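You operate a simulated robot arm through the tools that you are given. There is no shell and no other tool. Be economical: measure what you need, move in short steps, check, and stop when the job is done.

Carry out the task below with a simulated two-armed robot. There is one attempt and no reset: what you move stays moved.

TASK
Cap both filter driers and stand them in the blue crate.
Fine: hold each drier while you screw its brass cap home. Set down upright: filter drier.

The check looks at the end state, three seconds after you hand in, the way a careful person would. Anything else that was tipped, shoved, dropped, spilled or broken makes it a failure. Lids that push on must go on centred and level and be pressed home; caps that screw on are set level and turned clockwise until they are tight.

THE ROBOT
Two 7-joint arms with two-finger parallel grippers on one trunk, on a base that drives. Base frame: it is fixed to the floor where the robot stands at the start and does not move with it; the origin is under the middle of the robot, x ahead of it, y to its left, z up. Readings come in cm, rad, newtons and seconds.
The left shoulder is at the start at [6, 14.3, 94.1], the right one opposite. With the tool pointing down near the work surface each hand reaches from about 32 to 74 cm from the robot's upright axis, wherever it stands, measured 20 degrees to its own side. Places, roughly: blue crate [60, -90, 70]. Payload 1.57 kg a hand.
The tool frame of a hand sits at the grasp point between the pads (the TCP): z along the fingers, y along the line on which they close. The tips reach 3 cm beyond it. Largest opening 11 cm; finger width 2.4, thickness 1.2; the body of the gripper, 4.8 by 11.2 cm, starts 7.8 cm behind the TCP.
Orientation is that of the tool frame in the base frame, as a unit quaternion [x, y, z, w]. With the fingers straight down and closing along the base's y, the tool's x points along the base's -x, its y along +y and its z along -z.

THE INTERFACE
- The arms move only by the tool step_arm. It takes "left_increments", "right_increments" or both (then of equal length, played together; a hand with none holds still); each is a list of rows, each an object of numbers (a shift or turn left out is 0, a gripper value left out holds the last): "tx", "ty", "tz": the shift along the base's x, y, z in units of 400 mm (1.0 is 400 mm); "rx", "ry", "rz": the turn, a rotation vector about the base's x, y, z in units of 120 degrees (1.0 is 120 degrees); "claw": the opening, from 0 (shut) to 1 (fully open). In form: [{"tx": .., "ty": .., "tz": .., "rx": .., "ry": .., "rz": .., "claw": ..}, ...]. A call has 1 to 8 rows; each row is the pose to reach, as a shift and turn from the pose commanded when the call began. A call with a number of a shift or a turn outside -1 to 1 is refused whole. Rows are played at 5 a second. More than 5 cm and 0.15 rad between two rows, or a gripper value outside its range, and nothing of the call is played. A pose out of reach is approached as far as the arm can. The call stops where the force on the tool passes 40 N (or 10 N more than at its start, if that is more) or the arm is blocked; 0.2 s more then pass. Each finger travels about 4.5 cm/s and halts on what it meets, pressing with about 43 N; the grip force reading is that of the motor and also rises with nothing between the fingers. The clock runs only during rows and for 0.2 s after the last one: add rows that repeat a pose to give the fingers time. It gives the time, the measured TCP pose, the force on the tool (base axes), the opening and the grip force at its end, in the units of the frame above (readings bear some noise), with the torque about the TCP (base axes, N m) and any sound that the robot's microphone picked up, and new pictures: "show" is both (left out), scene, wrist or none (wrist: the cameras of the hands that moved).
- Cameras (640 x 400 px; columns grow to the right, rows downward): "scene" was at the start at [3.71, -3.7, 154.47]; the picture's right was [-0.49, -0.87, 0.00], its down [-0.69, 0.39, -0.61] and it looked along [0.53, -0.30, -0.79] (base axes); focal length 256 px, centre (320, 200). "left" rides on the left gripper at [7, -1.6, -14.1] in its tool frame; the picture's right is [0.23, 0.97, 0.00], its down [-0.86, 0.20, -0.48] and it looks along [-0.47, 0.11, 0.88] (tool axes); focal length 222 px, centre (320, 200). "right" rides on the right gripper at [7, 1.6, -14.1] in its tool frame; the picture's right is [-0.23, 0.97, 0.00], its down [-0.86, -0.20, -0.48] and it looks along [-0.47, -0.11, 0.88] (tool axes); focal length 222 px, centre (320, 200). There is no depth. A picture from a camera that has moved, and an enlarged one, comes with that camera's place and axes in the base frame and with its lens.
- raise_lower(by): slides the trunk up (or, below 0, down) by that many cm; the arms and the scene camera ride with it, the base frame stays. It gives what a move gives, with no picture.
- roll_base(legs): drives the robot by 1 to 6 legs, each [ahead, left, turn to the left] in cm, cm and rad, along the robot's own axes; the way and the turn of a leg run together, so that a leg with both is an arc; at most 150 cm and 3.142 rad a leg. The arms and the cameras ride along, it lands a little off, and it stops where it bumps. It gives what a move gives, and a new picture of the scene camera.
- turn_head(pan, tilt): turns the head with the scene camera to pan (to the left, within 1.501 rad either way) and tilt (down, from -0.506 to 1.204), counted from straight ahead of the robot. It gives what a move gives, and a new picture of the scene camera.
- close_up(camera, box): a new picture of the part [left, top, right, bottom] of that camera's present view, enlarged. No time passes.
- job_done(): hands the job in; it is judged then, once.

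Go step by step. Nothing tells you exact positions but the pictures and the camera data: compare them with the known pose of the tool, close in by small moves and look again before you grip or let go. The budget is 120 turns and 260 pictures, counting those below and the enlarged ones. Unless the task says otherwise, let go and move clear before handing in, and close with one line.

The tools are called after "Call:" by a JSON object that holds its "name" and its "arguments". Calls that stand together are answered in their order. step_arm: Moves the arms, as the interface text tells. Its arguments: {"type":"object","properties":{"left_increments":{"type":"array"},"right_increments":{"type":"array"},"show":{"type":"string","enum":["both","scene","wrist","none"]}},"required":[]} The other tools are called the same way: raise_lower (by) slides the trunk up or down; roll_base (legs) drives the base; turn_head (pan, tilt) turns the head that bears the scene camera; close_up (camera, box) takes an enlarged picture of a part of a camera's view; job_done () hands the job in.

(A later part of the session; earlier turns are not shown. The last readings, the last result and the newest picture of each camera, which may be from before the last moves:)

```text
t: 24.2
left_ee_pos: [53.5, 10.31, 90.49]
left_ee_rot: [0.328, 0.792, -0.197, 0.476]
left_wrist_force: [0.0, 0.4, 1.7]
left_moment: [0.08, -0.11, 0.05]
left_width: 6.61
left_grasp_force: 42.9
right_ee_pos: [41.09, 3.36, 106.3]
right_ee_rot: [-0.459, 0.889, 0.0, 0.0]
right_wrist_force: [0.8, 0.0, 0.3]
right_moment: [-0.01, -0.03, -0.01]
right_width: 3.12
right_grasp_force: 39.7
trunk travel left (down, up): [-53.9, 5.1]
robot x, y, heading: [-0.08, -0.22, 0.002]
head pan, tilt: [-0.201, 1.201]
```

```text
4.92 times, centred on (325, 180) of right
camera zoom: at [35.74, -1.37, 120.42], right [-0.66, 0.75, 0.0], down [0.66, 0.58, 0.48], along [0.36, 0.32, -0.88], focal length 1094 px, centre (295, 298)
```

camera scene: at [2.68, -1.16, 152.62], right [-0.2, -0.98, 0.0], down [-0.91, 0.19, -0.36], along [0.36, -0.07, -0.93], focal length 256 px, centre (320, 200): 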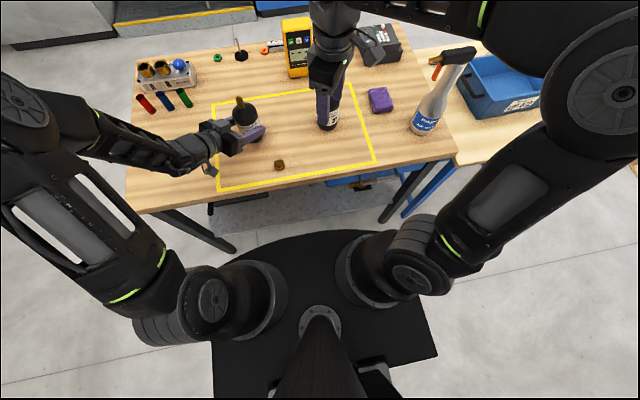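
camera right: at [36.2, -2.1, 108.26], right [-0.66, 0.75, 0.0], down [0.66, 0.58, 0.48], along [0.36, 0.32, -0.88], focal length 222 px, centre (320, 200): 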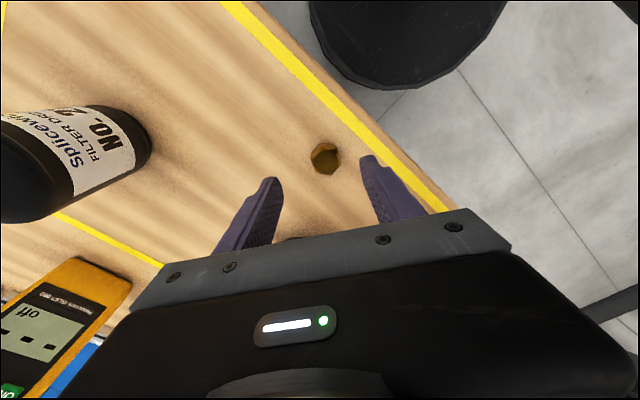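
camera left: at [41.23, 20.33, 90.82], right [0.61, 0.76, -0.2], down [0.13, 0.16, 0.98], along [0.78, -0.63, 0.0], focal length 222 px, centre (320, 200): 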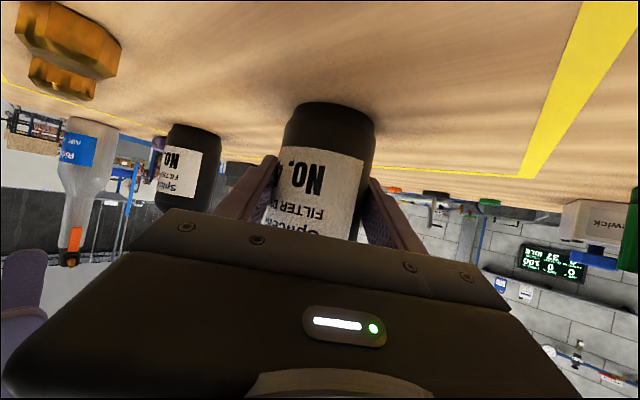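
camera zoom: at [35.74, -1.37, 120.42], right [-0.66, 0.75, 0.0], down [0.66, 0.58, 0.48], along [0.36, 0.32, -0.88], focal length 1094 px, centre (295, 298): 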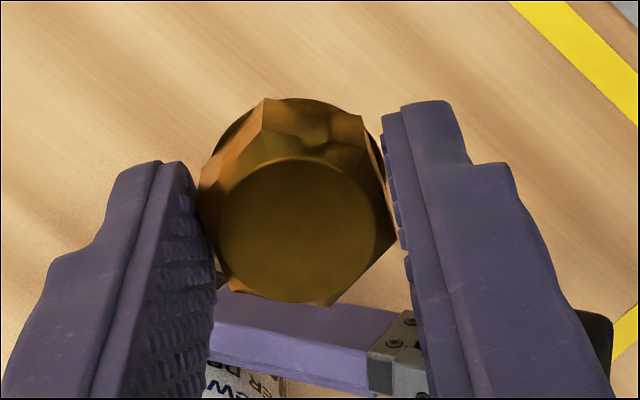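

The cap is held level. Moving it above the neck.

Call:
{"name": "step_arm", "arguments": {"right_increments": [{"tx": 0.04, "ty": 0.02}, {"tx": 0.09, "ty": 0.043}, {"tx": 0.14, "ty": 0.067}, {"tx": 0.19, "ty": 0.09}, {"tx": 0.24, "ty": 0.115}, {"tx": 0.285, "ty": 0.136}, {"tx": 0.3275, "ty": 0.156}, {"tx": 0.3275, "ty": 0.156}], "show": "both"}}

Call:
{"name": "close_up", "arguments": {"camera": "scene", "box": [200, 70, 300, 150]}}

Call:
{"name": "close_up", "arguments": {"camera": "right", "box": [230, 110, 410, 220]}}

```text
t: 26.0
left_ee_pos: [53.46, 10.28, 90.43]
left_ee_rot: [0.328, 0.792, -0.197, 0.476]
left_wrist_force: [-0.6, 1.2, 2.2]
left_moment: [0.13, -0.09, 0.07]
left_width: 6.61
left_grasp_force: 43.1
right_ee_pos: [51.88, 8.26, 106.38]
right_ee_rot: [-0.458, 0.889, 0.0, 0.0]
right_wrist_force: [0.4, -0.7, -0.8]
right_moment: [-0.03, 0.01, -0.03]
right_width: 3.12
right_grasp_force: 39.7
right hand out of reach, approached as far as the arm can: row 6, 7, 8
trunk travel left (down, up): [-53.9, 5.1]
robot x, y, heading: [0.17, -0.42, 0.001]
head pan, tilt: [-0.201, 1.201]
camera scene: at [2.67, -1.16, 152.62], right [-0.2, -0.98, 0.0], down [-0.91, 0.19, -0.36], along [0.36, -0.07, -0.93], focal length 256 px, centre (320, 200)
camera right: at [46.42, 3.54, 120.52], right [-0.66, 0.75, 0.0], down [0.66, 0.58, 0.48], along [0.36, 0.32, -0.88], focal length 222 px, centre (320, 200)
```

scene: 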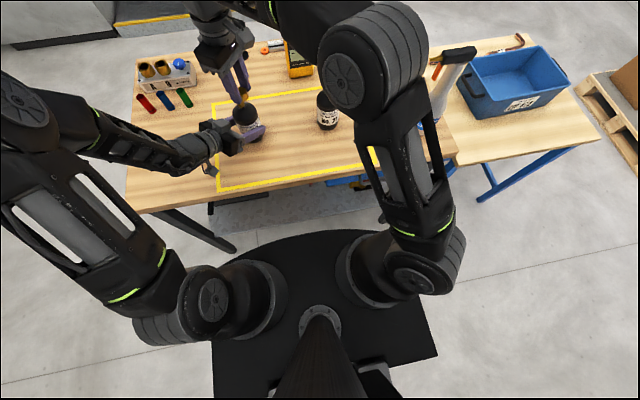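
right: 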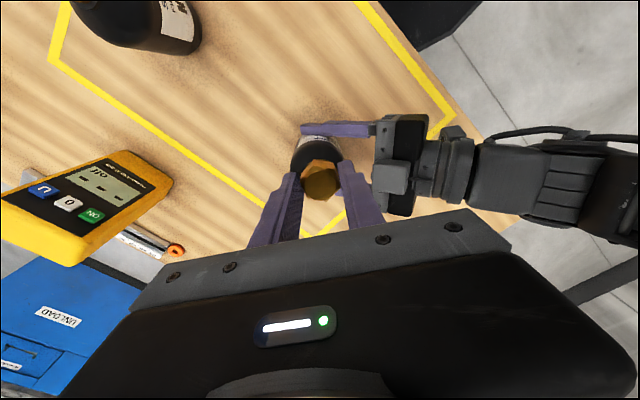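

```text
5.00 times, centred on (250, 110) of scene
camera zoom: at [2.67, -1.16, 152.62], right [-0.2, -0.98, 0.0], down [-0.91, 0.19, -0.36], along [0.36, -0.07, -0.93], focal length 1278 px, centre (670, 650)
```

zoom: 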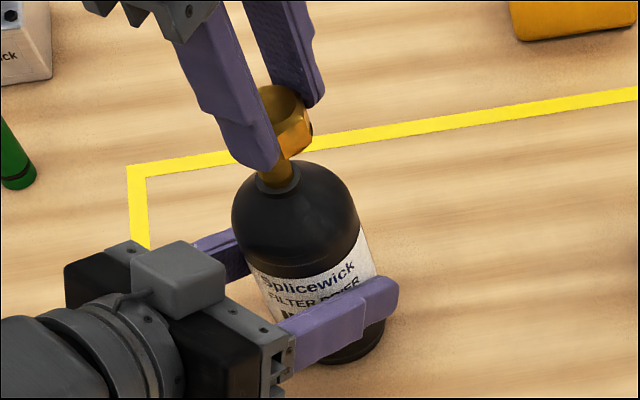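

```text
3.56 times, centred on (320, 165) of right
camera zoom: at [46.42, 3.54, 120.52], right [-0.66, 0.75, 0.0], down [0.66, 0.58, 0.48], along [0.36, 0.32, -0.88], focal length 790 px, centre (320, 324)
```

zoom: 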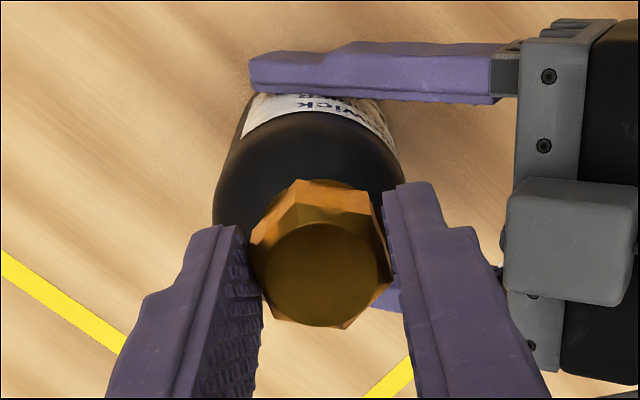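

The neck is slightly beyond this arm's reach at this yaw. I'll lift No. 46 a centimetre with the left hand and bring it closer, to about [47, 4], with the right hand following.

Call:
{"name": "step_arm", "arguments": {"left_increments": [{"tz": 0.025}, {"tx": -0.025, "ty": -0.02, "tz": 0.03}, {"tx": -0.06, "ty": -0.045, "tz": 0.03}, {"tx": -0.1, "ty": -0.075, "tz": 0.03}, {"tx": -0.14, "ty": -0.105, "tz": 0.03}, {"tx": -0.17, "ty": -0.128, "tz": 0.03}, {"tx": -0.1825, "ty": -0.1375, "tz": 0.03}, {"tx": -0.1825, "ty": -0.1375, "tz": 0.012}], "right_increments": [{"tz": 0.05}, {"tx": -0.025, "ty": -0.025, "tz": 0.08}, {"tx": -0.05, "ty": -0.05, "tz": 0.08}, {"tx": -0.08, "ty": -0.07, "tz": 0.08}, {"tx": -0.1, "ty": -0.09, "tz": 0.08}, {"tx": -0.12, "ty": -0.107, "tz": 0.08}, {"tx": -0.12, "ty": -0.107, "tz": 0.06}, {"tx": -0.12, "ty": -0.107, "tz": 0.04}], "show": "scene"}}

Call:
{"name": "step_arm", "arguments": {"left_increments": [{"tz": -0.006}, {"tz": -0.01}, {"tz": -0.012}], "show": "none"}}

Call:
{"name": "close_up", "arguments": {"camera": "scene", "box": [210, 70, 310, 150]}}

Call:
{"name": "close_up", "arguments": {"camera": "right", "box": [230, 110, 410, 220]}}

```text
t: 27.8
left_ee_pos: [46.33, 4.74, 90.91]
left_ee_rot: [0.328, 0.792, -0.197, 0.476]
left_wrist_force: [1.6, -0.8, -5.9]
left_moment: [0.01, 0.06, 0.01]
left_width: 6.62
left_grasp_force: 43.3
right_ee_pos: [47.28, 4.1, 108.17]
right_ee_rot: [-0.458, 0.889, 0.0, -0.001]
right_wrist_force: [0.5, -0.1, 0.1]
right_moment: [0.0, 0.0, -0.01]
right_width: 3.09
right_grasp_force: 39.9
right hand out of reach, approached as far as the arm can: row 1, 2, 3
trunk travel left (down, up): [-53.9, 5.1]
robot x, y, heading: [0.25, -0.13, -0.004]
head pan, tilt: [-0.201, 1.201]
camera scene: at [2.74, -1.18, 152.61], right [-0.2, -0.98, 0.0], down [-0.91, 0.19, -0.36], along [0.35, -0.07, -0.93], focal length 256 px, centre (320, 200)
```

scene: 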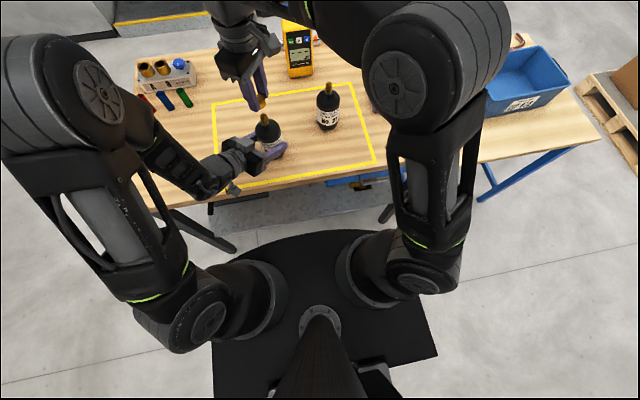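

```text
t: 28.6
left_ee_pos: [46.24, 4.66, 90.43]
left_ee_rot: [0.328, 0.792, -0.198, 0.476]
left_wrist_force: [0.9, 0.5, -4.3]
left_moment: [0.04, 0.01, 0.0]
left_width: 6.61
left_grasp_force: 43.8
right_ee_pos: [47.14, 4.11, 108.15]
right_ee_rot: [-0.458, 0.889, 0.0, 0.0]
right_wrist_force: [-0.8, -0.6, -1.0]
right_moment: [-0.02, 0.01, 0.0]
right_width: 3.11
right_grasp_force: 39.7
trunk travel left (down, up): [-53.9, 5.1]
robot x, y, heading: [-0.31, -0.45, 0.001]
head pan, tilt: [-0.201, 1.201]
```

```text
5.00 times, centred on (260, 110) of scene
camera zoom: at [2.72, -1.15, 152.62], right [-0.2, -0.98, 0.0], down [-0.91, 0.19, -0.36], along [0.35, -0.07, -0.93], focal length 1278 px, centre (620, 650)
```

zoom: 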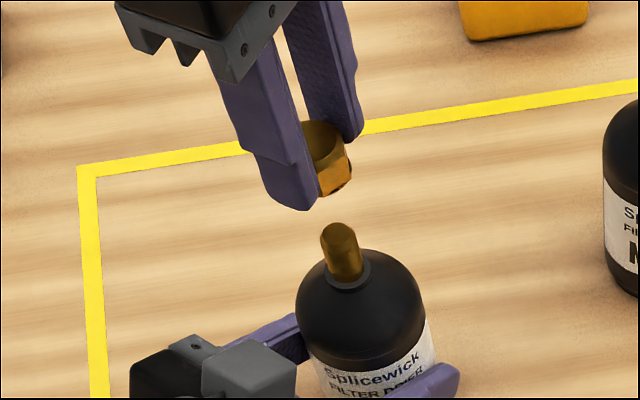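

```text
3.56 times, centred on (320, 165) of right
camera zoom: at [41.78, -0.59, 122.2], right [-0.66, 0.75, 0.0], down [0.66, 0.58, 0.48], along [0.36, 0.32, -0.88], focal length 790 px, centre (320, 324)
```

zoom: 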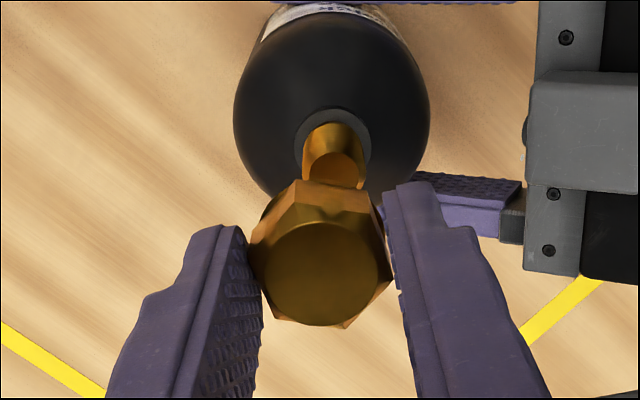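

The left hand still carries the weight slightly, so I'll lower it 0.2 cm. The neck axis measures about [46.5, 4.15]. I'll align the cap over it just above the neck and look again.

Call:
{"name": "step_arm", "arguments": {"left_increments": [{"tz": -0.002}, {"tz": -0.004}, {"tz": -0.005}, {"tz": -0.005}], "right_increments": [{"tx": -0.008, "tz": -0.02}, {"tx": -0.015, "tz": -0.04}, {"tx": -0.015, "tz": -0.06}, {"tx": -0.015, "tz": -0.075}], "show": "none"}}

Call:
{"name": "close_up", "arguments": {"camera": "scene", "box": [210, 70, 310, 150]}}

Call:
{"name": "close_up", "arguments": {"camera": "right", "box": [230, 110, 410, 220]}}

```text
t: 29.6
left_ee_pos: [46.2, 4.74, 90.36]
left_ee_rot: [0.328, 0.791, -0.197, 0.478]
left_wrist_force: [-3.6, 4.6, 22.5]
left_moment: [0.73, 0.54, 0.1]
left_width: 6.63
left_grasp_force: 42.7
right_ee_pos: [46.31, 4.14, 105.31]
right_ee_rot: [-0.457, 0.889, 0.001, 0.002]
right_wrist_force: [0.7, -0.1, -0.3]
right_moment: [0.03, 0.0, 0.0]
right_width: 3.11
right_grasp_force: 40.4
trunk travel left (down, up): [-53.9, 5.1]
robot x, y, heading: [-0.14, -0.06, 0.001]
head pan, tilt: [-0.201, 1.201]
```

```text
5.00 times, centred on (260, 110) of scene
camera zoom: at [2.48, -1.11, 152.64], right [-0.2, -0.98, 0.0], down [-0.91, 0.19, -0.36], along [0.36, -0.07, -0.93], focal length 1278 px, centre (620, 650)
```

zoom: 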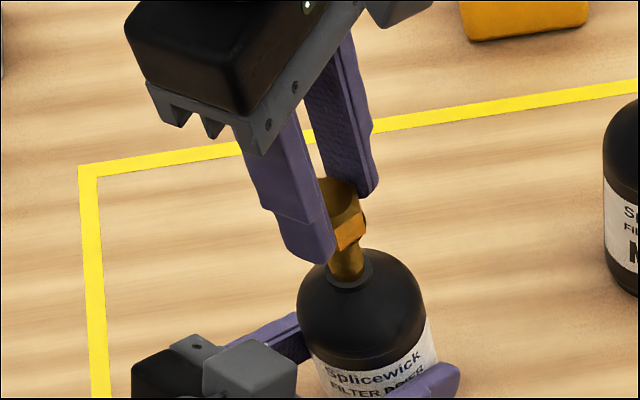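

```text
3.56 times, centred on (320, 165) of right
camera zoom: at [40.91, -0.61, 119.3], right [-0.66, 0.75, 0.0], down [0.66, 0.58, 0.48], along [0.36, 0.32, -0.88], focal length 790 px, centre (320, 324)
```

zoom: 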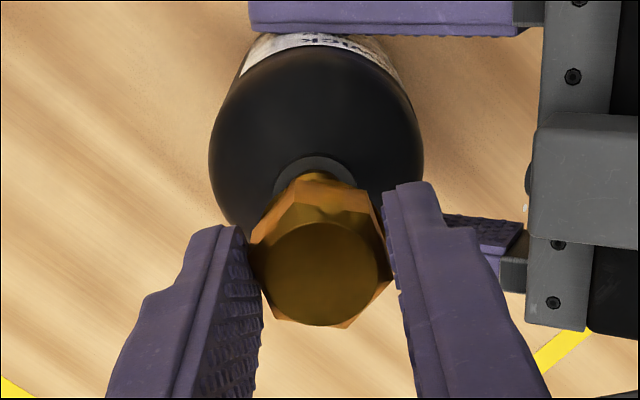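

Aligned in the wrist view to within about 0.2 cm. I relieve the left hand by 1 mm and lower the cap gently.

Call:
{"name": "step_arm", "arguments": {"left_increments": [{"tz": 0.002}, {"tz": 0.0025}, {"tz": 0.0025}, {"tz": 0.0025}, {"tz": 0.0025}], "right_increments": [{"tz": -0.006}, {"tz": -0.013}, {"tz": -0.02}, {"tz": -0.026}, {"tz": -0.026}], "show": "none"}}

Call:
{"name": "close_up", "arguments": {"camera": "scene", "box": [230, 80, 300, 136]}}

Call:
{"name": "close_up", "arguments": {"camera": "right", "box": [230, 110, 410, 220]}}

```text
t: 30.8
left_ee_pos: [46.23, 4.75, 90.48]
left_ee_rot: [0.328, 0.792, -0.196, 0.476]
left_wrist_force: [16.6, -2.7, -3.8]
left_moment: [-1.23, -0.37, 0.0]
left_width: 6.59
left_grasp_force: 43.0
right_ee_pos: [46.54, 4.06, 104.36]
right_ee_rot: [-0.458, 0.889, 0.001, 0.002]
right_wrist_force: [-8.1, -5.5, 36.1]
right_moment: [0.02, -0.04, -0.01]
right_width: 3.08
right_grasp_force: 40.1
trunk travel left (down, up): [-53.9, 5.1]
robot x, y, heading: [0.03, 0.08, 0.002]
head pan, tilt: [-0.201, 1.201]
```

```text
7.14 times, centred on (265, 108) of scene
camera zoom: at [2.57, -1.29, 152.65], right [-0.2, -0.98, 0.0], down [-0.91, 0.19, -0.36], along [0.36, -0.07, -0.93], focal length 1826 px, centre (713, 857)
```

zoom: 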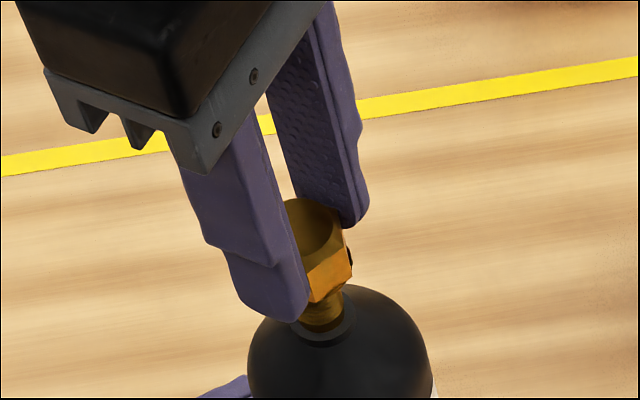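

```text
3.56 times, centred on (320, 165) of right
camera zoom: at [41.01, -0.72, 118.37], right [-0.66, 0.75, 0.0], down [0.66, 0.58, 0.48], along [0.36, 0.32, -0.88], focal length 790 px, centre (320, 324)
```

zoom: 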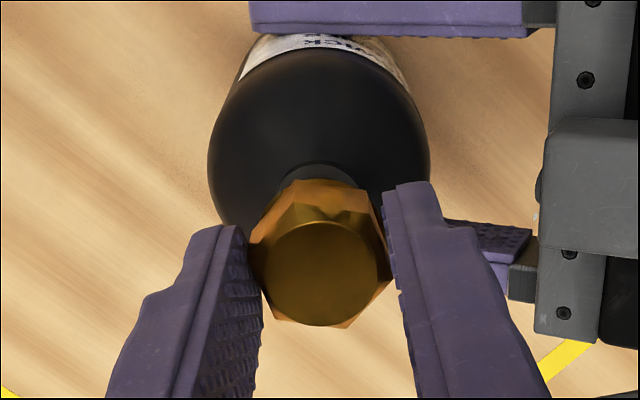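

Rim contact at the expected height, with a small lateral force toward -x,-y. I nudge the cap that way, ease the push and start turning clockwise.

Call:
{"name": "step_arm", "arguments": {"right_increments": [{"tx": -0.004, "ty": -0.002, "tz": 0.002}, {"tx": -0.004, "ty": -0.002, "tz": 0.0, "rz": -0.07}, {"tx": -0.004, "ty": -0.002, "tz": 0.0, "rz": -0.14}, {"tx": -0.004, "ty": -0.002, "tz": 0.0, "rz": -0.21}, {"tx": -0.004, "ty": -0.002, "tz": 0.0, "rz": -0.28}, {"tx": -0.004, "ty": -0.002, "tz": -0.001, "rz": -0.35}, {"tx": -0.004, "ty": -0.002, "tz": -0.001, "rz": -0.42}, {"tx": -0.004, "ty": -0.002, "tz": -0.001, "rz": -0.49}], "show": "none"}}

Call:
{"name": "close_up", "arguments": {"camera": "scene", "box": [230, 80, 300, 136]}}

```text
t: 32.6
left_ee_pos: [46.02, 4.65, 90.41]
left_ee_rot: [0.329, 0.791, -0.198, 0.476]
left_wrist_force: [-12.4, -12.3, 13.0]
left_moment: [0.23, -0.32, -0.35]
left_width: 6.64
left_grasp_force: 42.9
right_ee_pos: [46.32, 4.04, 104.06]
right_ee_rot: [0.04, 0.999, 0.001, 0.001]
right_wrist_force: [7.6, 8.3, 0.3]
right_moment: [0.29, -0.22, 0.08]
right_width: 3.09
right_grasp_force: 39.3
trunk travel left (down, up): [-53.9, 5.1]
robot x, y, heading: [0.05, -0.28, -0.002]
head pan, tilt: [-0.201, 1.201]
```

```text
7.14 times, centred on (265, 108) of scene
camera zoom: at [2.52, -1.21, 152.62], right [-0.2, -0.98, 0.0], down [-0.91, 0.19, -0.36], along [0.36, -0.07, -0.93], focal length 1826 px, centre (713, 857)
```

zoom: 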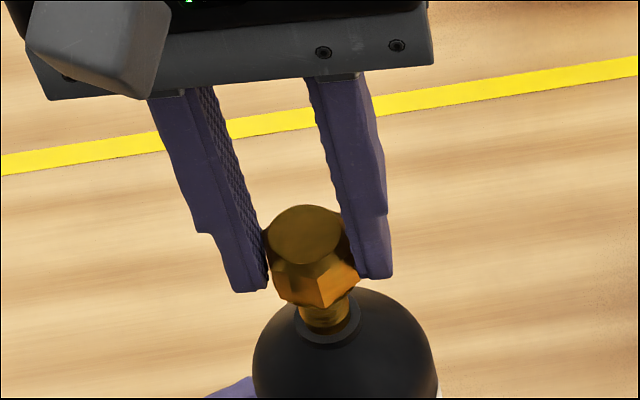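

The cap dropped 3 mm and now feels laterally constrained, so it has engaged. I undo the lateral nudge and keep turning clockwise.

Call:
{"name": "step_arm", "arguments": {"right_increments": [{"tx": 0.003, "ty": 0.003, "tz": 0, "rz": -0.07}, {"tx": 0.003, "ty": 0.003, "tz": -0.001, "rz": -0.14}, {"tx": 0.003, "ty": 0.003, "tz": -0.001, "rz": -0.21}, {"tx": 0.003, "ty": 0.003, "tz": -0.002, "rz": -0.28}, {"tx": 0.003, "ty": 0.003, "tz": -0.003, "rz": -0.35}, {"tx": 0.003, "ty": 0.003, "tz": -0.003, "rz": -0.42}, {"tx": 0.003, "ty": 0.003, "tz": -0.004, "rz": -0.49}, {"tx": 0.003, "ty": 0.003, "tz": -0.004, "rz": -0.56}], "show": "none"}}

Call:
{"name": "close_up", "arguments": {"camera": "scene", "box": [230, 80, 300, 136]}}

```text
t: 34.4
left_ee_pos: [46.06, 4.75, 90.38]
left_ee_rot: [0.329, 0.791, -0.199, 0.476]
left_wrist_force: [-9.6, -14.1, 9.7]
left_moment: [0.94, -0.54, -0.26]
left_width: 6.64
left_grasp_force: 42.7
right_ee_pos: [46.47, 4.15, 103.9]
right_ee_rot: [0.585, 0.811, 0.001, -0.001]
right_wrist_force: [8.2, 14.6, 0.7]
right_moment: [0.43, -0.26, 0.07]
right_width: 3.08
right_grasp_force: 40.0
trunk travel left (down, up): [-53.9, 5.1]
robot x, y, heading: [-0.11, 0.02, -0.0]
head pan, tilt: [-0.201, 1.201]
```

```text
7.14 times, centred on (265, 108) of scene
camera zoom: at [2.6, -1.16, 152.62], right [-0.2, -0.98, 0.0], down [-0.91, 0.19, -0.36], along [0.36, -0.07, -0.93], focal length 1826 px, centre (713, 857)
```

zoom: 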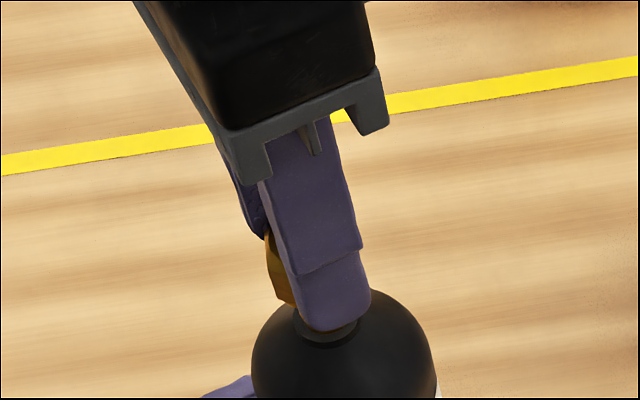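

Turning freely with z following and almost no torque. I ease sideways in +x,+y and continue.

Call:
{"name": "step_arm", "arguments": {"right_increments": [{"tx": 0.003, "ty": 0.006, "tz": 0, "rz": -0.07}, {"tx": 0.004, "ty": 0.007, "tz": -0.001, "rz": -0.14}, {"tx": 0.004, "ty": 0.007, "tz": -0.001, "rz": -0.21}, {"tx": 0.004, "ty": 0.007, "tz": -0.002, "rz": -0.28}, {"tx": 0.004, "ty": 0.007, "tz": -0.003, "rz": -0.35}, {"tx": 0.004, "ty": 0.007, "tz": -0.003, "rz": -0.42}, {"tx": 0.004, "ty": 0.007, "tz": -0.004, "rz": -0.49}, {"tx": 0.004, "ty": 0.007, "tz": -0.004, "rz": -0.56}], "show": "none"}}

Call:
{"name": "close_up", "arguments": {"camera": "scene", "box": [230, 80, 300, 136]}}

```text
t: 36.2
left_ee_pos: [46.22, 4.79, 90.39]
left_ee_rot: [0.328, 0.792, -0.197, 0.476]
left_wrist_force: [-5.8, -2.6, 8.6]
left_moment: [-0.55, -0.29, -0.04]
left_width: 6.62
left_grasp_force: 43.3
right_ee_pos: [46.47, 4.35, 103.64]
right_ee_rot: [0.936, 0.352, 0.0, 0.0]
right_wrist_force: [4.9, 1.1, 0.5]
right_moment: [0.0, -0.14, -0.01]
right_width: 3.07
right_grasp_force: 40.3
trunk travel left (down, up): [-53.9, 5.1]
robot x, y, heading: [0.01, -0.07, 0.005]
head pan, tilt: [-0.201, 1.201]
```

```text
7.14 times, centred on (265, 108) of scene
camera zoom: at [2.62, -1.17, 152.62], right [-0.2, -0.98, 0.0], down [-0.91, 0.19, -0.36], along [0.36, -0.07, -0.93], focal length 1826 px, centre (713, 857)
```

zoom: 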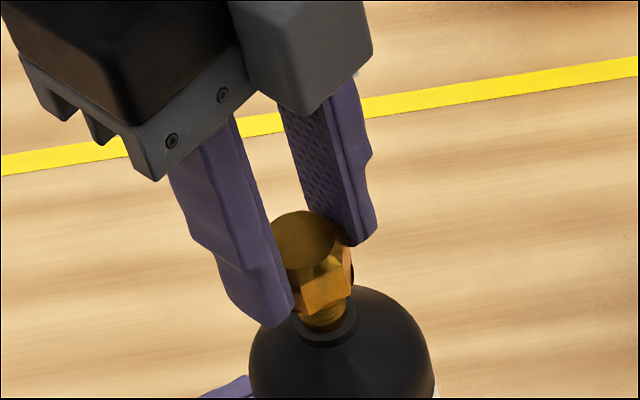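

The cap stays level and has gone down about 7 mm. I continue as far as the wrist allows, with no commanded descent, to feel the thread.

Call:
{"name": "step_arm", "arguments": {"right_increments": [{"tx": 0.001, "ty": 0.0, "rz": -0.07}, {"tx": 0.001, "rz": -0.14}, {"tx": 0.001, "rz": -0.21}, {"tx": 0.001, "rz": -0.28}, {"tx": 0.001, "rz": -0.35}, {"tx": 0.001, "rz": -0.42}], "show": "none"}}

```text
t: 37.4
left_ee_pos: [45.96, 4.45, 90.45]
left_ee_rot: [0.334, 0.789, -0.199, 0.475]
left_wrist_force: [1.7, 2.9, 1.3]
left_moment: [0.42, -0.05, -0.04]
left_width: 6.67
left_grasp_force: 43.2
right_ee_pos: [46.58, 3.78, 103.05]
right_ee_rot: [0.999, 0.035, 0.012, -0.01]
right_wrist_force: [-1.6, 2.6, 16.7]
right_moment: [-0.32, 0.61, -0.03]
right_width: 3.04
right_grasp_force: 39.8
right hand out of reach, approached as far as the arm can: row 5
trunk travel left (down, up): [-53.9, 5.1]
robot x, y, heading: [-0.36, -0.13, 0.001]
head pan, tilt: [-0.201, 1.201]
stopped in row 5 (right hand): the force on the tool passed its limit (the readings are from after the stop); the commanded pose is now the measured one
```

The wrist reached its limit and the hand lurched a little. I check before re-gripping.

Call:
{"name": "close_up", "arguments": {"camera": "scene", "box": [220, 70, 320, 150]}}

Call:
{"name": "close_up", "arguments": {"camera": "right", "box": [230, 110, 410, 220]}}

```text
5.00 times, centred on (270, 110) of scene
camera zoom: at [2.57, -1.11, 152.63], right [-0.2, -0.98, 0.0], down [-0.91, 0.19, -0.36], along [0.36, -0.07, -0.93], focal length 1278 px, centre (570, 650)
```

zoom: 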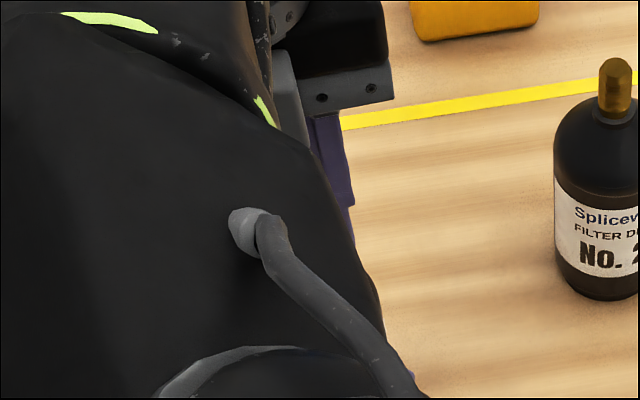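

```text
3.56 times, centred on (320, 165) of right
camera zoom: at [53.15, 2.33, 117.28], right [-0.16, -0.99, -0.02], down [-0.88, 0.13, 0.46], along [-0.45, 0.09, -0.89], focal length 790 px, centre (320, 324)
```

zoom: 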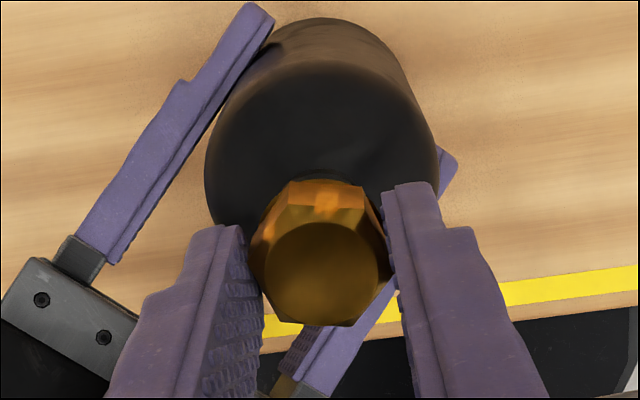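

The drier is intact. I open the right fingers and lift straight off.

Call:
{"name": "step_arm", "arguments": {"right_increments": [{"claw": 0.4}, {"claw": 0.55}, {"claw": 0.55}, {"tz": 0.03}, {"tz": 0.08}, {"tz": 0.14}, {"tz": 0.19}], "show": "both"}}

Call:
{"name": "close_up", "arguments": {"camera": "right", "box": [230, 80, 410, 190]}}

```text
t: 39.0
left_ee_pos: [46.0, 4.54, 90.47]
left_ee_rot: [0.333, 0.79, -0.199, 0.475]
left_wrist_force: [0.5, 2.6, 5.8]
left_moment: [-0.17, 0.13, -0.04]
left_width: 6.61
left_grasp_force: 42.7
right_ee_pos: [45.9, 1.2, 105.94]
right_ee_rot: [0.999, 0.036, 0.011, -0.01]
right_wrist_force: [0.2, 0.0, -0.1]
right_moment: [-0.01, -0.03, 0.02]
right_width: 6.06
right_grasp_force: 0.0
right hand out of reach, approached as far as the arm can: row 4, 5, 6, 7
trunk travel left (down, up): [-53.9, 5.1]
robot x, y, heading: [0.03, -0.26, -0.001]
head pan, tilt: [-0.201, 1.201]
camera scene: at [2.68, -1.08, 152.62], right [-0.2, -0.98, 0.0], down [-0.91, 0.19, -0.36], along [0.36, -0.07, -0.93], focal length 256 px, centre (320, 200)
camera right: at [52.46, -0.32, 120.14], right [-0.16, -0.99, -0.02], down [-0.88, 0.13, 0.46], along [-0.45, 0.09, -0.89], focal length 222 px, centre (320, 200)
```

scene: 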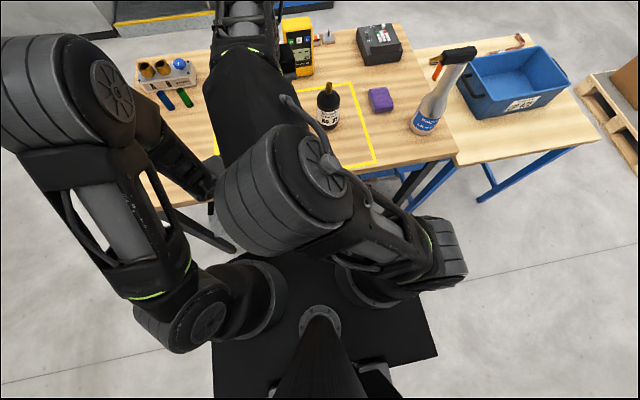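
right: 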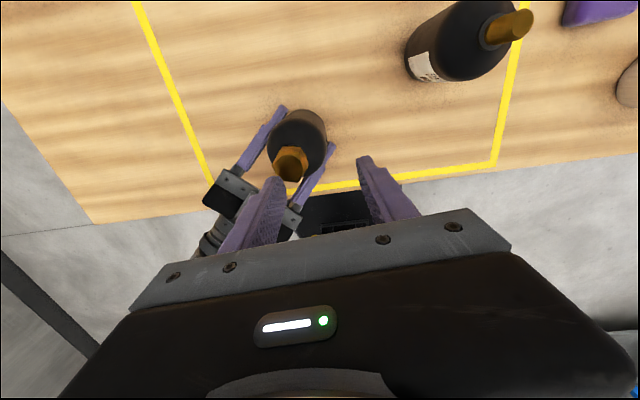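

```text
3.56 times, centred on (320, 135) of right
camera zoom: at [52.46, -0.32, 120.14], right [-0.16, -0.99, -0.02], down [-0.88, 0.13, 0.46], along [-0.45, 0.09, -0.89], focal length 790 px, centre (320, 431)
```

zoom: 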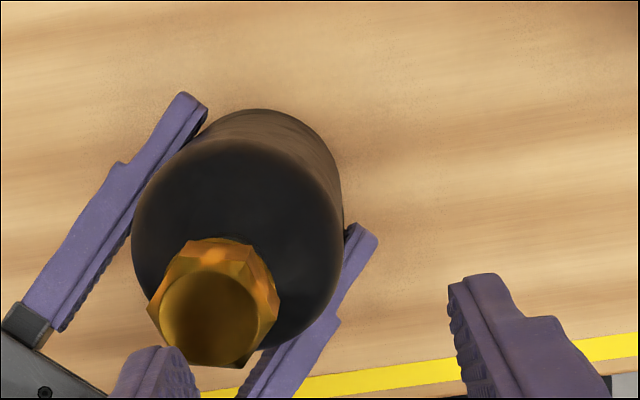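

The cap stays on the neck. I rotate the right wrist back counter-clockwise while moving away to the right and up.

Call:
{"name": "step_arm", "arguments": {"right_increments": [{"ty": -0.03, "rz": 0.07}, {"ty": -0.07, "rz": 0.14, "tz": 0.02}, {"ty": -0.11, "rz": 0.21, "tz": 0.05}, {"ty": -0.15, "rz": 0.28, "tz": 0.08}, {"ty": -0.19, "rz": 0.35, "tz": 0.1}, {"ty": -0.22, "rz": 0.42, "tz": 0.12}, {"ty": -0.22, "rz": 0.49, "tz": 0.14}, {"ty": -0.22, "rz": 0.56, "tz": 0.15}], "show": "scene"}}

```text
t: 40.8
left_ee_pos: [46.02, 4.6, 90.44]
left_ee_rot: [0.333, 0.79, -0.198, 0.476]
left_wrist_force: [0.9, 2.3, 5.4]
left_moment: [-0.19, 0.0, 0.09]
left_width: 6.61
left_grasp_force: 42.9
right_ee_pos: [45.76, -7.59, 112.17]
right_ee_rot: [0.813, 0.582, 0.003, -0.014]
right_wrist_force: [0.2, 0.3, 0.5]
right_moment: [-0.01, 0.01, -0.02]
right_width: 6.06
right_grasp_force: 0.1
trunk travel left (down, up): [-53.9, 5.1]
robot x, y, heading: [-0.06, -0.13, -0.001]
head pan, tilt: [-0.201, 1.201]
camera scene: at [2.67, -1.12, 152.62], right [-0.2, -0.98, 0.0], down [-0.91, 0.19, -0.36], along [0.36, -0.07, -0.93], focal length 256 px, centre (320, 200)
```

scene: 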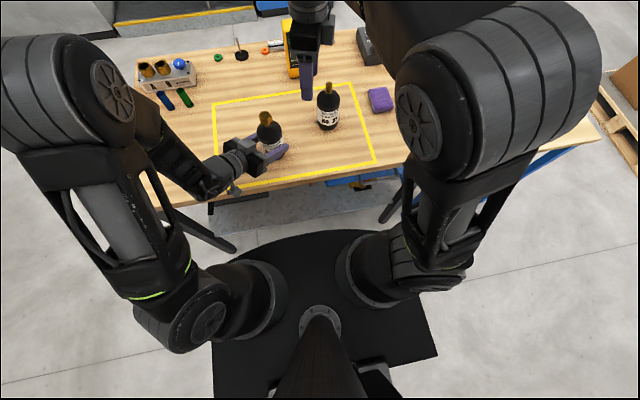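

Call:
{"name": "close_up", "arguments": {"camera": "scene", "box": [220, 90, 310, 160]}}

Call:
{"name": "step_arm", "arguments": {"right_increments": [{"rz": 0.07}, {"rz": 0.14}, {"rz": 0.21}, {"rz": 0.28}, {"rz": 0.35}, {"rz": 0.42}, {"rz": 0.49}, {"rz": 0.56}], "show": "none"}}

Call:
{"name": "step_arm", "arguments": {"right_increments": [{"rz": 0.07}, {"rz": 0.14}, {"rz": 0.21}, {"rz": 0.28}, {"rz": 0.35}, {"rz": 0.42}, {"rz": 0.48}], "show": "wrist"}}

```text
5.71 times, centred on (265, 125) of scene
camera zoom: at [2.67, -1.12, 152.62], right [-0.2, -0.98, 0.0], down [-0.91, 0.19, -0.36], along [0.36, -0.07, -0.93], focal length 1461 px, centre (634, 629)
```

zoom: 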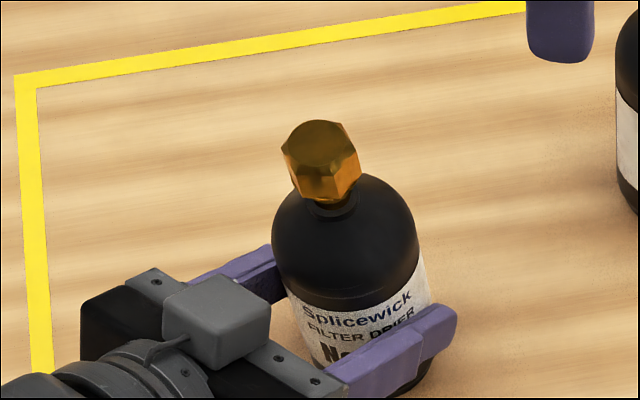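

```text
t: 42.6
left_ee_pos: [46.08, 4.45, 90.42]
left_ee_rot: [0.332, 0.79, -0.198, 0.476]
left_wrist_force: [1.1, 3.2, 5.9]
left_moment: [-0.24, -0.06, 0.04]
left_width: 6.59
left_grasp_force: 42.9
right_ee_pos: [45.86, -7.66, 112.19]
right_ee_rot: [0.379, 0.925, -0.003, -0.01]
right_wrist_force: [-0.7, -0.2, -0.1]
right_moment: [0.04, 0.04, 0.0]
right_width: 6.06
right_grasp_force: 0.1
trunk travel left (down, up): [-53.9, 5.1]
robot x, y, heading: [0.08, 0.36, -0.0]
head pan, tilt: [-0.201, 1.201]
```

```text
t: 44.2
left_ee_pos: [46.08, 4.43, 90.52]
left_ee_rot: [0.334, 0.79, -0.199, 0.475]
left_wrist_force: [0.3, -2.5, 3.1]
left_moment: [-0.41, 0.04, 0.03]
left_width: 6.64
left_grasp_force: 42.7
right_ee_pos: [45.68, -7.65, 112.13]
right_ee_rot: [-0.139, 0.99, -0.01, -0.009]
right_wrist_force: [-0.2, -0.9, -0.3]
right_moment: [0.04, 0.04, -0.02]
right_width: 6.05
right_grasp_force: 0.1
right hand out of reach, approached as far as the arm can: row 1, 2, 3, 4
trunk travel left (down, up): [-53.9, 5.1]
robot x, y, heading: [0.01, -0.12, -0.004]
head pan, tilt: [-0.201, 1.201]
camera right: at [38.79, -7.68, 126.3], right [-0.05, 1.0, -0.02], down [0.88, 0.05, 0.46], along [0.46, 0.0, -0.89], focal length 222 px, centre (320, 200)
```

right: 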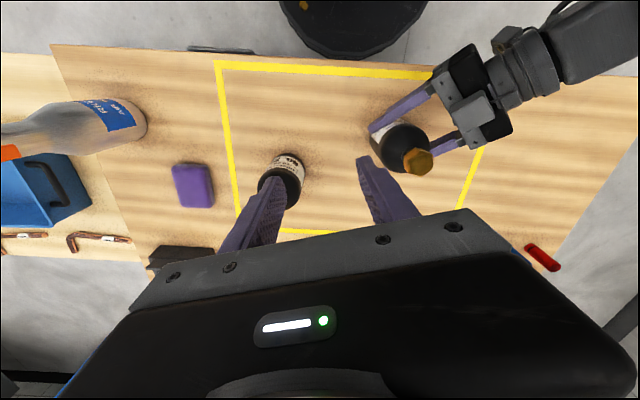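

The cap sits level on the neck, with a little neck still visible. I turn the wrist to +64° (aligned with the flats), correct a slight tilt, and come over the cap again.

Call:
{"name": "step_arm", "arguments": {"right_increments": [{"rx": 0.0106, "ry": -0.0072, "rz": 0.03}, {"rx": 0.0106, "ry": -0.0072, "rz": 0.1, "ty": 0.05}, {"rx": 0.0106, "ry": -0.0072, "rz": 0.17, "ty": 0.1}, {"rx": 0.0106, "ry": -0.0072, "rz": 0.24, "ty": 0.16}, {"rx": 0.0106, "ry": -0.0072, "rz": 0.31, "ty": 0.22, "tz": -0.02}, {"rx": 0.0106, "ry": -0.0072, "rz": 0.37, "ty": 0.26, "tz": -0.05}, {"rx": 0.0106, "ry": -0.0072, "rz": 0.4, "ty": 0.29, "tz": -0.08, "tx": 0.015}, {"rx": 0.0106, "ry": -0.0072, "rz": 0.4, "ty": 0.29, "tz": -0.08, "tx": 0.015}], "show": "wrist"}}

Call:
{"name": "close_up", "arguments": {"camera": "right", "box": [230, 110, 410, 220]}}

```text
t: 46.0
left_ee_pos: [46.1, 4.43, 90.46]
left_ee_rot: [0.333, 0.79, -0.198, 0.475]
left_wrist_force: [-0.1, -2.0, 3.2]
left_moment: [-0.39, 0.01, 0.01]
left_width: 6.61
left_grasp_force: 42.9
right_ee_pos: [46.38, 4.02, 108.66]
right_ee_rot: [-0.528, 0.849, -0.004, 0.005]
right_wrist_force: [0.8, -0.6, -0.1]
right_moment: [0.03, 0.01, 0.02]
right_width: 6.06
right_grasp_force: 0.1
trunk travel left (down, up): [-53.9, 5.1]
robot x, y, heading: [0.14, 0.02, 0.0]
head pan, tilt: [-0.201, 1.201]
camera right: at [41.7, -1.56, 122.79], right [-0.77, 0.63, -0.01], down [0.55, 0.68, 0.48], along [0.31, 0.37, -0.87], focal length 222 px, centre (320, 200)
```

right: 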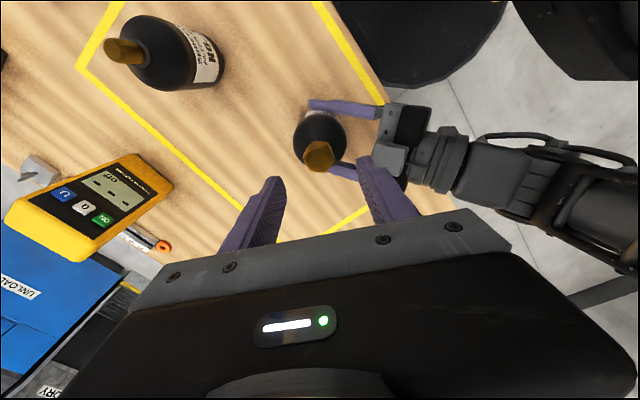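

```text
3.56 times, centred on (320, 165) of right
camera zoom: at [41.7, -1.56, 122.79], right [-0.77, 0.63, -0.01], down [0.55, 0.68, 0.48], along [0.31, 0.37, -0.87], focal length 790 px, centre (320, 324)
```

zoom: 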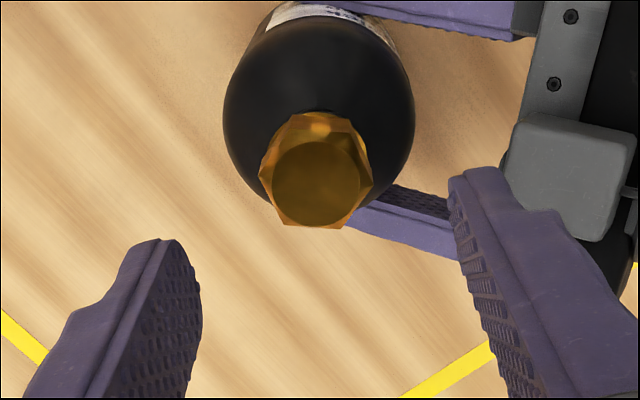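

The cap centre is at about [46.43, 3.9] and its flats need another 9° of yaw. I align, descend and grip.

Call:
{"name": "step_arm", "arguments": {"right_increments": [{"rz": 0.04, "ry": 0.006, "tx": 0.001, "ty": -0.003}, {"rz": 0.079, "ry": 0.006, "tx": 0.001, "ty": -0.003, "tz": -0.03}, {"rz": 0.079, "ry": 0.006, "tx": 0.001, "ty": -0.003, "tz": -0.07}, {"rz": 0.079, "ry": 0.006, "tx": 0.001, "ty": -0.003, "tz": -0.11}, {"rz": 0.079, "ry": 0.006, "tx": 0.001, "ty": -0.003, "tz": -0.135}, {"rz": 0.079, "ry": 0.006, "tx": 0.001, "ty": -0.003, "tz": -0.135}], "show": "none"}}

Call:
{"name": "close_up", "arguments": {"camera": "right", "box": [230, 110, 410, 220]}}

Call:
{"name": "close_up", "arguments": {"camera": "scene", "box": [220, 70, 320, 150]}}

```text
t: 47.4
left_ee_pos: [46.06, 4.47, 90.43]
left_ee_rot: [0.333, 0.79, -0.198, 0.475]
left_wrist_force: [-0.1, -1.3, 2.1]
left_moment: [-0.29, 0.04, -0.05]
left_width: 6.61
left_grasp_force: 43.3
right_ee_pos: [46.44, 3.86, 103.56]
right_ee_rot: [-0.597, 0.802, 0.001, 0.001]
right_wrist_force: [-0.2, 0.6, 0.4]
right_moment: [0.02, -0.03, 0.01]
right_width: 6.06
right_grasp_force: 0.0
trunk travel left (down, up): [-53.9, 5.1]
robot x, y, heading: [-0.06, 0.2, 0.002]
head pan, tilt: [-0.201, 1.201]
```

```text
3.56 times, centred on (320, 165) of right
camera zoom: at [42.93, -2.44, 117.65], right [-0.87, 0.5, 0.0], down [0.44, 0.76, 0.48], along [0.24, 0.41, -0.88], focal length 790 px, centre (320, 324)
```

zoom: 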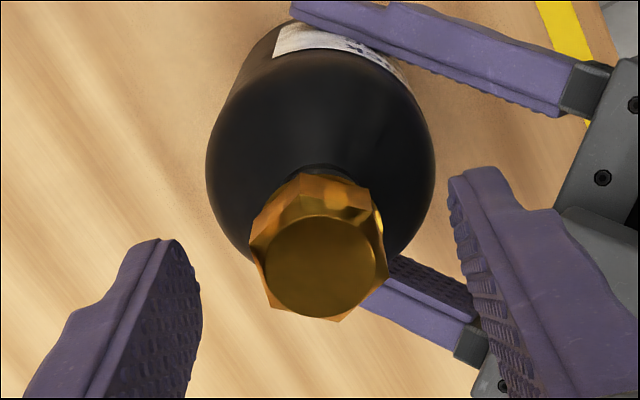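

```text
5.00 times, centred on (270, 110) of scene
camera zoom: at [2.68, -1.16, 152.62], right [-0.2, -0.98, 0.0], down [-0.91, 0.19, -0.36], along [0.36, -0.07, -0.93], focal length 1278 px, centre (570, 650)
```

zoom: 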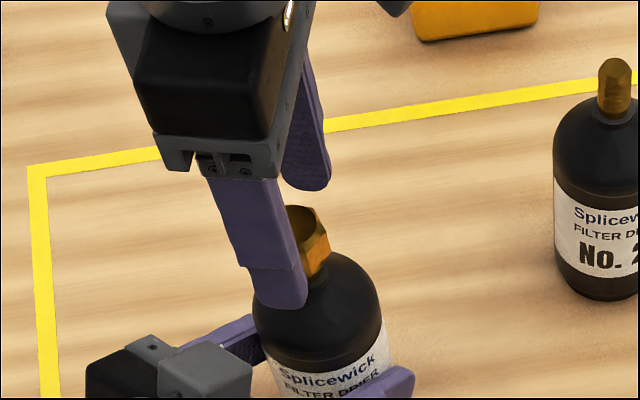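

Very well aligned. Gripping and turning clockwise.

Call:
{"name": "step_arm", "arguments": {"right_increments": [{"tz": -0.004, "claw": 0.45}, {"tz": -0.004, "claw": 0.35}, {"tz": -0.004, "claw": 0.27}, {"tz": -0.004, "claw": 0.1}, {"tz": -0.004, "claw": 0.0}, {"tz": -0.004, "claw": 0.0}], "show": "none"}}

Call:
{"name": "step_arm", "arguments": {"right_increments": [{"rz": -0.07}, {"rz": -0.14, "tz": -0.001}, {"rz": -0.21, "tz": -0.001}, {"rz": -0.28, "tz": -0.002}, {"rz": -0.35, "tz": -0.002}, {"rz": -0.42, "tz": -0.003}, {"rz": -0.49, "tz": -0.004}, {"rz": -0.56, "tz": -0.004}], "show": "none"}}

```text
t: 48.8
left_ee_pos: [46.03, 4.5, 90.44]
left_ee_rot: [0.334, 0.79, -0.199, 0.475]
left_wrist_force: [-5.0, 0.6, 3.5]
left_moment: [-0.31, -0.76, 0.0]
left_width: 6.62
left_grasp_force: 43.1
right_ee_pos: [46.56, 3.86, 103.44]
right_ee_rot: [-0.598, 0.802, 0.0, 0.0]
right_wrist_force: [6.3, -0.5, -0.9]
right_moment: [-0.04, -0.25, -0.01]
right_width: 3.12
right_grasp_force: 40.1
trunk travel left (down, up): [-53.9, 5.1]
robot x, y, heading: [-0.0, 0.08, -0.001]
head pan, tilt: [-0.201, 1.201]
```

```text
t: 50.6
left_ee_pos: [46.01, 4.62, 90.4]
left_ee_rot: [0.334, 0.79, -0.198, 0.475]
left_wrist_force: [-2.7, -2.3, -2.7]
left_moment: [-0.53, -0.42, 0.06]
left_width: 6.63
left_grasp_force: 43.0
right_ee_pos: [46.54, 3.84, 103.22]
right_ee_rot: [-0.053, 0.999, 0.001, 0.001]
right_wrist_force: [5.1, -0.7, 15.2]
right_moment: [-0.01, -0.13, -0.04]
right_width: 3.12
right_grasp_force: 40.2
trunk travel left (down, up): [-53.9, 5.1]
robot x, y, heading: [0.19, 0.15, -0.003]
head pan, tilt: [-0.201, 1.201]
```

The thread is now resisting the downward push, as it should. I keep turning without commanded descent.

Call:
{"name": "step_arm", "arguments": {"right_increments": [{"rz": -0.07}, {"rz": -0.14}, {"rz": -0.21}, {"rz": -0.28}, {"rz": -0.35}, {"rz": -0.42}, {"rz": -0.49}, {"rz": -0.56}], "show": "none"}}

Call:
{"name": "step_arm", "arguments": {"right_increments": [{"rz": -0.07}, {"rz": -0.14}, {"rz": -0.21}, {"rz": -0.28}, {"rz": -0.35}, {"rz": -0.42}, {"rz": -0.49}, {"rz": -0.56}], "show": "none"}}

```text
t: 52.4
left_ee_pos: [46.03, 4.42, 90.49]
left_ee_rot: [0.334, 0.79, -0.198, 0.475]
left_wrist_force: [0.0, -11.8, -1.9]
left_moment: [1.26, 0.02, -0.1]
left_width: 6.62
left_grasp_force: 42.7
right_ee_pos: [46.57, 3.92, 103.13]
right_ee_rot: [0.509, 0.861, 0.001, 0.0]
right_wrist_force: [1.9, 16.2, 6.9]
right_moment: [0.79, -0.09, 0.03]
right_width: 3.11
right_grasp_force: 39.9
trunk travel left (down, up): [-53.9, 5.1]
robot x, y, heading: [0.39, -0.08, 0.001]
head pan, tilt: [-0.201, 1.201]
```

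```text
t: 54.2
left_ee_pos: [45.98, 4.42, 90.37]
left_ee_rot: [0.334, 0.789, -0.199, 0.475]
left_wrist_force: [-10.9, -17.4, 1.7]
left_moment: [0.83, -0.89, -0.17]
left_width: 6.64
left_grasp_force: 42.9
right_ee_pos: [46.57, 3.83, 103.12]
right_ee_rot: [0.901, 0.434, 0.002, 0.0]
right_wrist_force: [10.5, 15.8, -0.4]
right_moment: [0.75, -0.2, 0.01]
right_width: 3.12
right_grasp_force: 39.9
trunk travel left (down, up): [-53.9, 5.1]
robot x, y, heading: [0.28, -0.06, -0.003]
head pan, tilt: [-0.201, 1.201]
```

About 200° of this pass is done and the cap still isn't tight. I'll re-grip in place 180° back (same flats) and turn again.

Call:
{"name": "step_arm", "arguments": {"right_increments": [{"claw": 0.45}, {"claw": 0.5, "tx": 0.001, "ty": 0.002}, {"rz": 0.07, "tx": 0.001, "ty": 0.002}, {"rz": 0.14, "tx": 0.001, "ty": 0.002}, {"rz": 0.21, "tx": 0.001, "ty": 0.002}, {"rz": 0.28, "tx": 0.001, "ty": 0.002}, {"rz": 0.35, "tx": 0.001, "ty": 0.002}, {"rz": 0.42, "tx": 0.001, "ty": 0.002}], "show": "none"}}

Call:
{"name": "step_arm", "arguments": {"right_increments": [{"rz": 0.07}, {"rz": 0.14}, {"rz": 0.21}, {"rz": 0.28}, {"rz": 0.35}, {"rz": 0.42}, {"rz": 0.49}, {"rz": 0.56}], "show": "none"}}

Call:
{"name": "step_arm", "arguments": {"right_increments": [{"rz": 0.07}, {"rz": 0.14}, {"rz": 0.21}, {"rz": 0.28}, {"rz": 0.35}, {"rz": 0.42}, {"rz": 0.49}, {"rz": 0.52}], "show": "none"}}

Call:
{"name": "close_up", "arguments": {"camera": "right", "box": [230, 110, 410, 220]}}

```text
t: 56.0
left_ee_pos: [46.14, 4.48, 90.41]
left_ee_rot: [0.334, 0.789, -0.2, 0.475]
left_wrist_force: [2.4, 4.3, 5.4]
left_moment: [-0.11, -0.06, 0.05]
left_width: 6.62
left_grasp_force: 42.7
right_ee_pos: [46.51, 3.83, 103.33]
right_ee_rot: [0.627, 0.779, 0.0, 0.0]
right_wrist_force: [0.6, 0.3, 1.0]
right_moment: [-0.02, 0.0, 0.0]
right_width: 5.52
right_grasp_force: 0.0
trunk travel left (down, up): [-53.9, 5.1]
robot x, y, heading: [-0.01, -0.14, 0.0]
head pan, tilt: [-0.201, 1.201]
```

```text
t: 57.8
left_ee_pos: [46.11, 4.5, 90.44]
left_ee_rot: [0.334, 0.789, -0.2, 0.475]
left_wrist_force: [3.2, 2.5, 5.4]
left_moment: [-0.18, -0.01, 0.05]
left_width: 6.63
left_grasp_force: 43.1
right_ee_pos: [46.52, 4.02, 103.29]
right_ee_rot: [0.092, 0.996, 0.001, 0.001]
right_wrist_force: [-0.7, -0.2, -0.2]
right_moment: [0.02, 0.05, 0.0]
right_width: 5.51
right_grasp_force: 0.0
trunk travel left (down, up): [-53.9, 5.1]
robot x, y, heading: [0.06, 0.03, -0.002]
head pan, tilt: [-0.201, 1.201]
```

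```text
t: 59.6
left_ee_pos: [46.06, 4.38, 90.37]
left_ee_rot: [0.334, 0.79, -0.199, 0.474]
left_wrist_force: [1.8, 2.6, 5.3]
left_moment: [-0.18, -0.06, 0.07]
left_width: 6.61
left_grasp_force: 43.3
right_ee_pos: [46.52, 3.98, 103.31]
right_ee_rot: [-0.437, 0.899, -0.001, -0.001]
right_wrist_force: [0.4, -0.1, 0.2]
right_moment: [0.01, -0.02, 0.02]
right_width: 5.51
right_grasp_force: 0.1
trunk travel left (down, up): [-53.9, 5.1]
robot x, y, heading: [-0.18, 0.07, 0.0]
head pan, tilt: [-0.201, 1.201]
```

```text
3.56 times, centred on (320, 165) of right
camera zoom: at [40.91, -0.56, 117.31], right [-0.63, 0.78, 0.0], down [0.69, 0.55, 0.48], along [0.37, 0.3, -0.88], focal length 790 px, centre (320, 324)
```

zoom: 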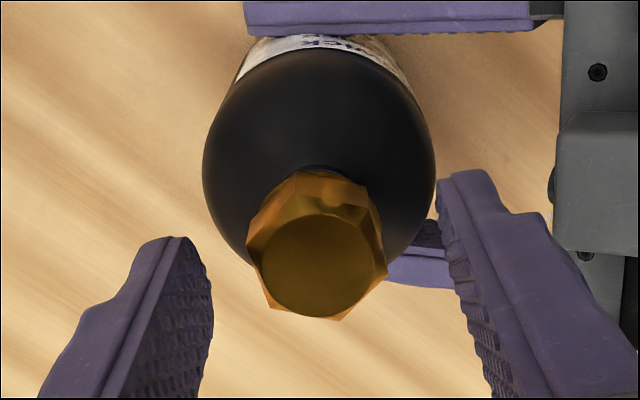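

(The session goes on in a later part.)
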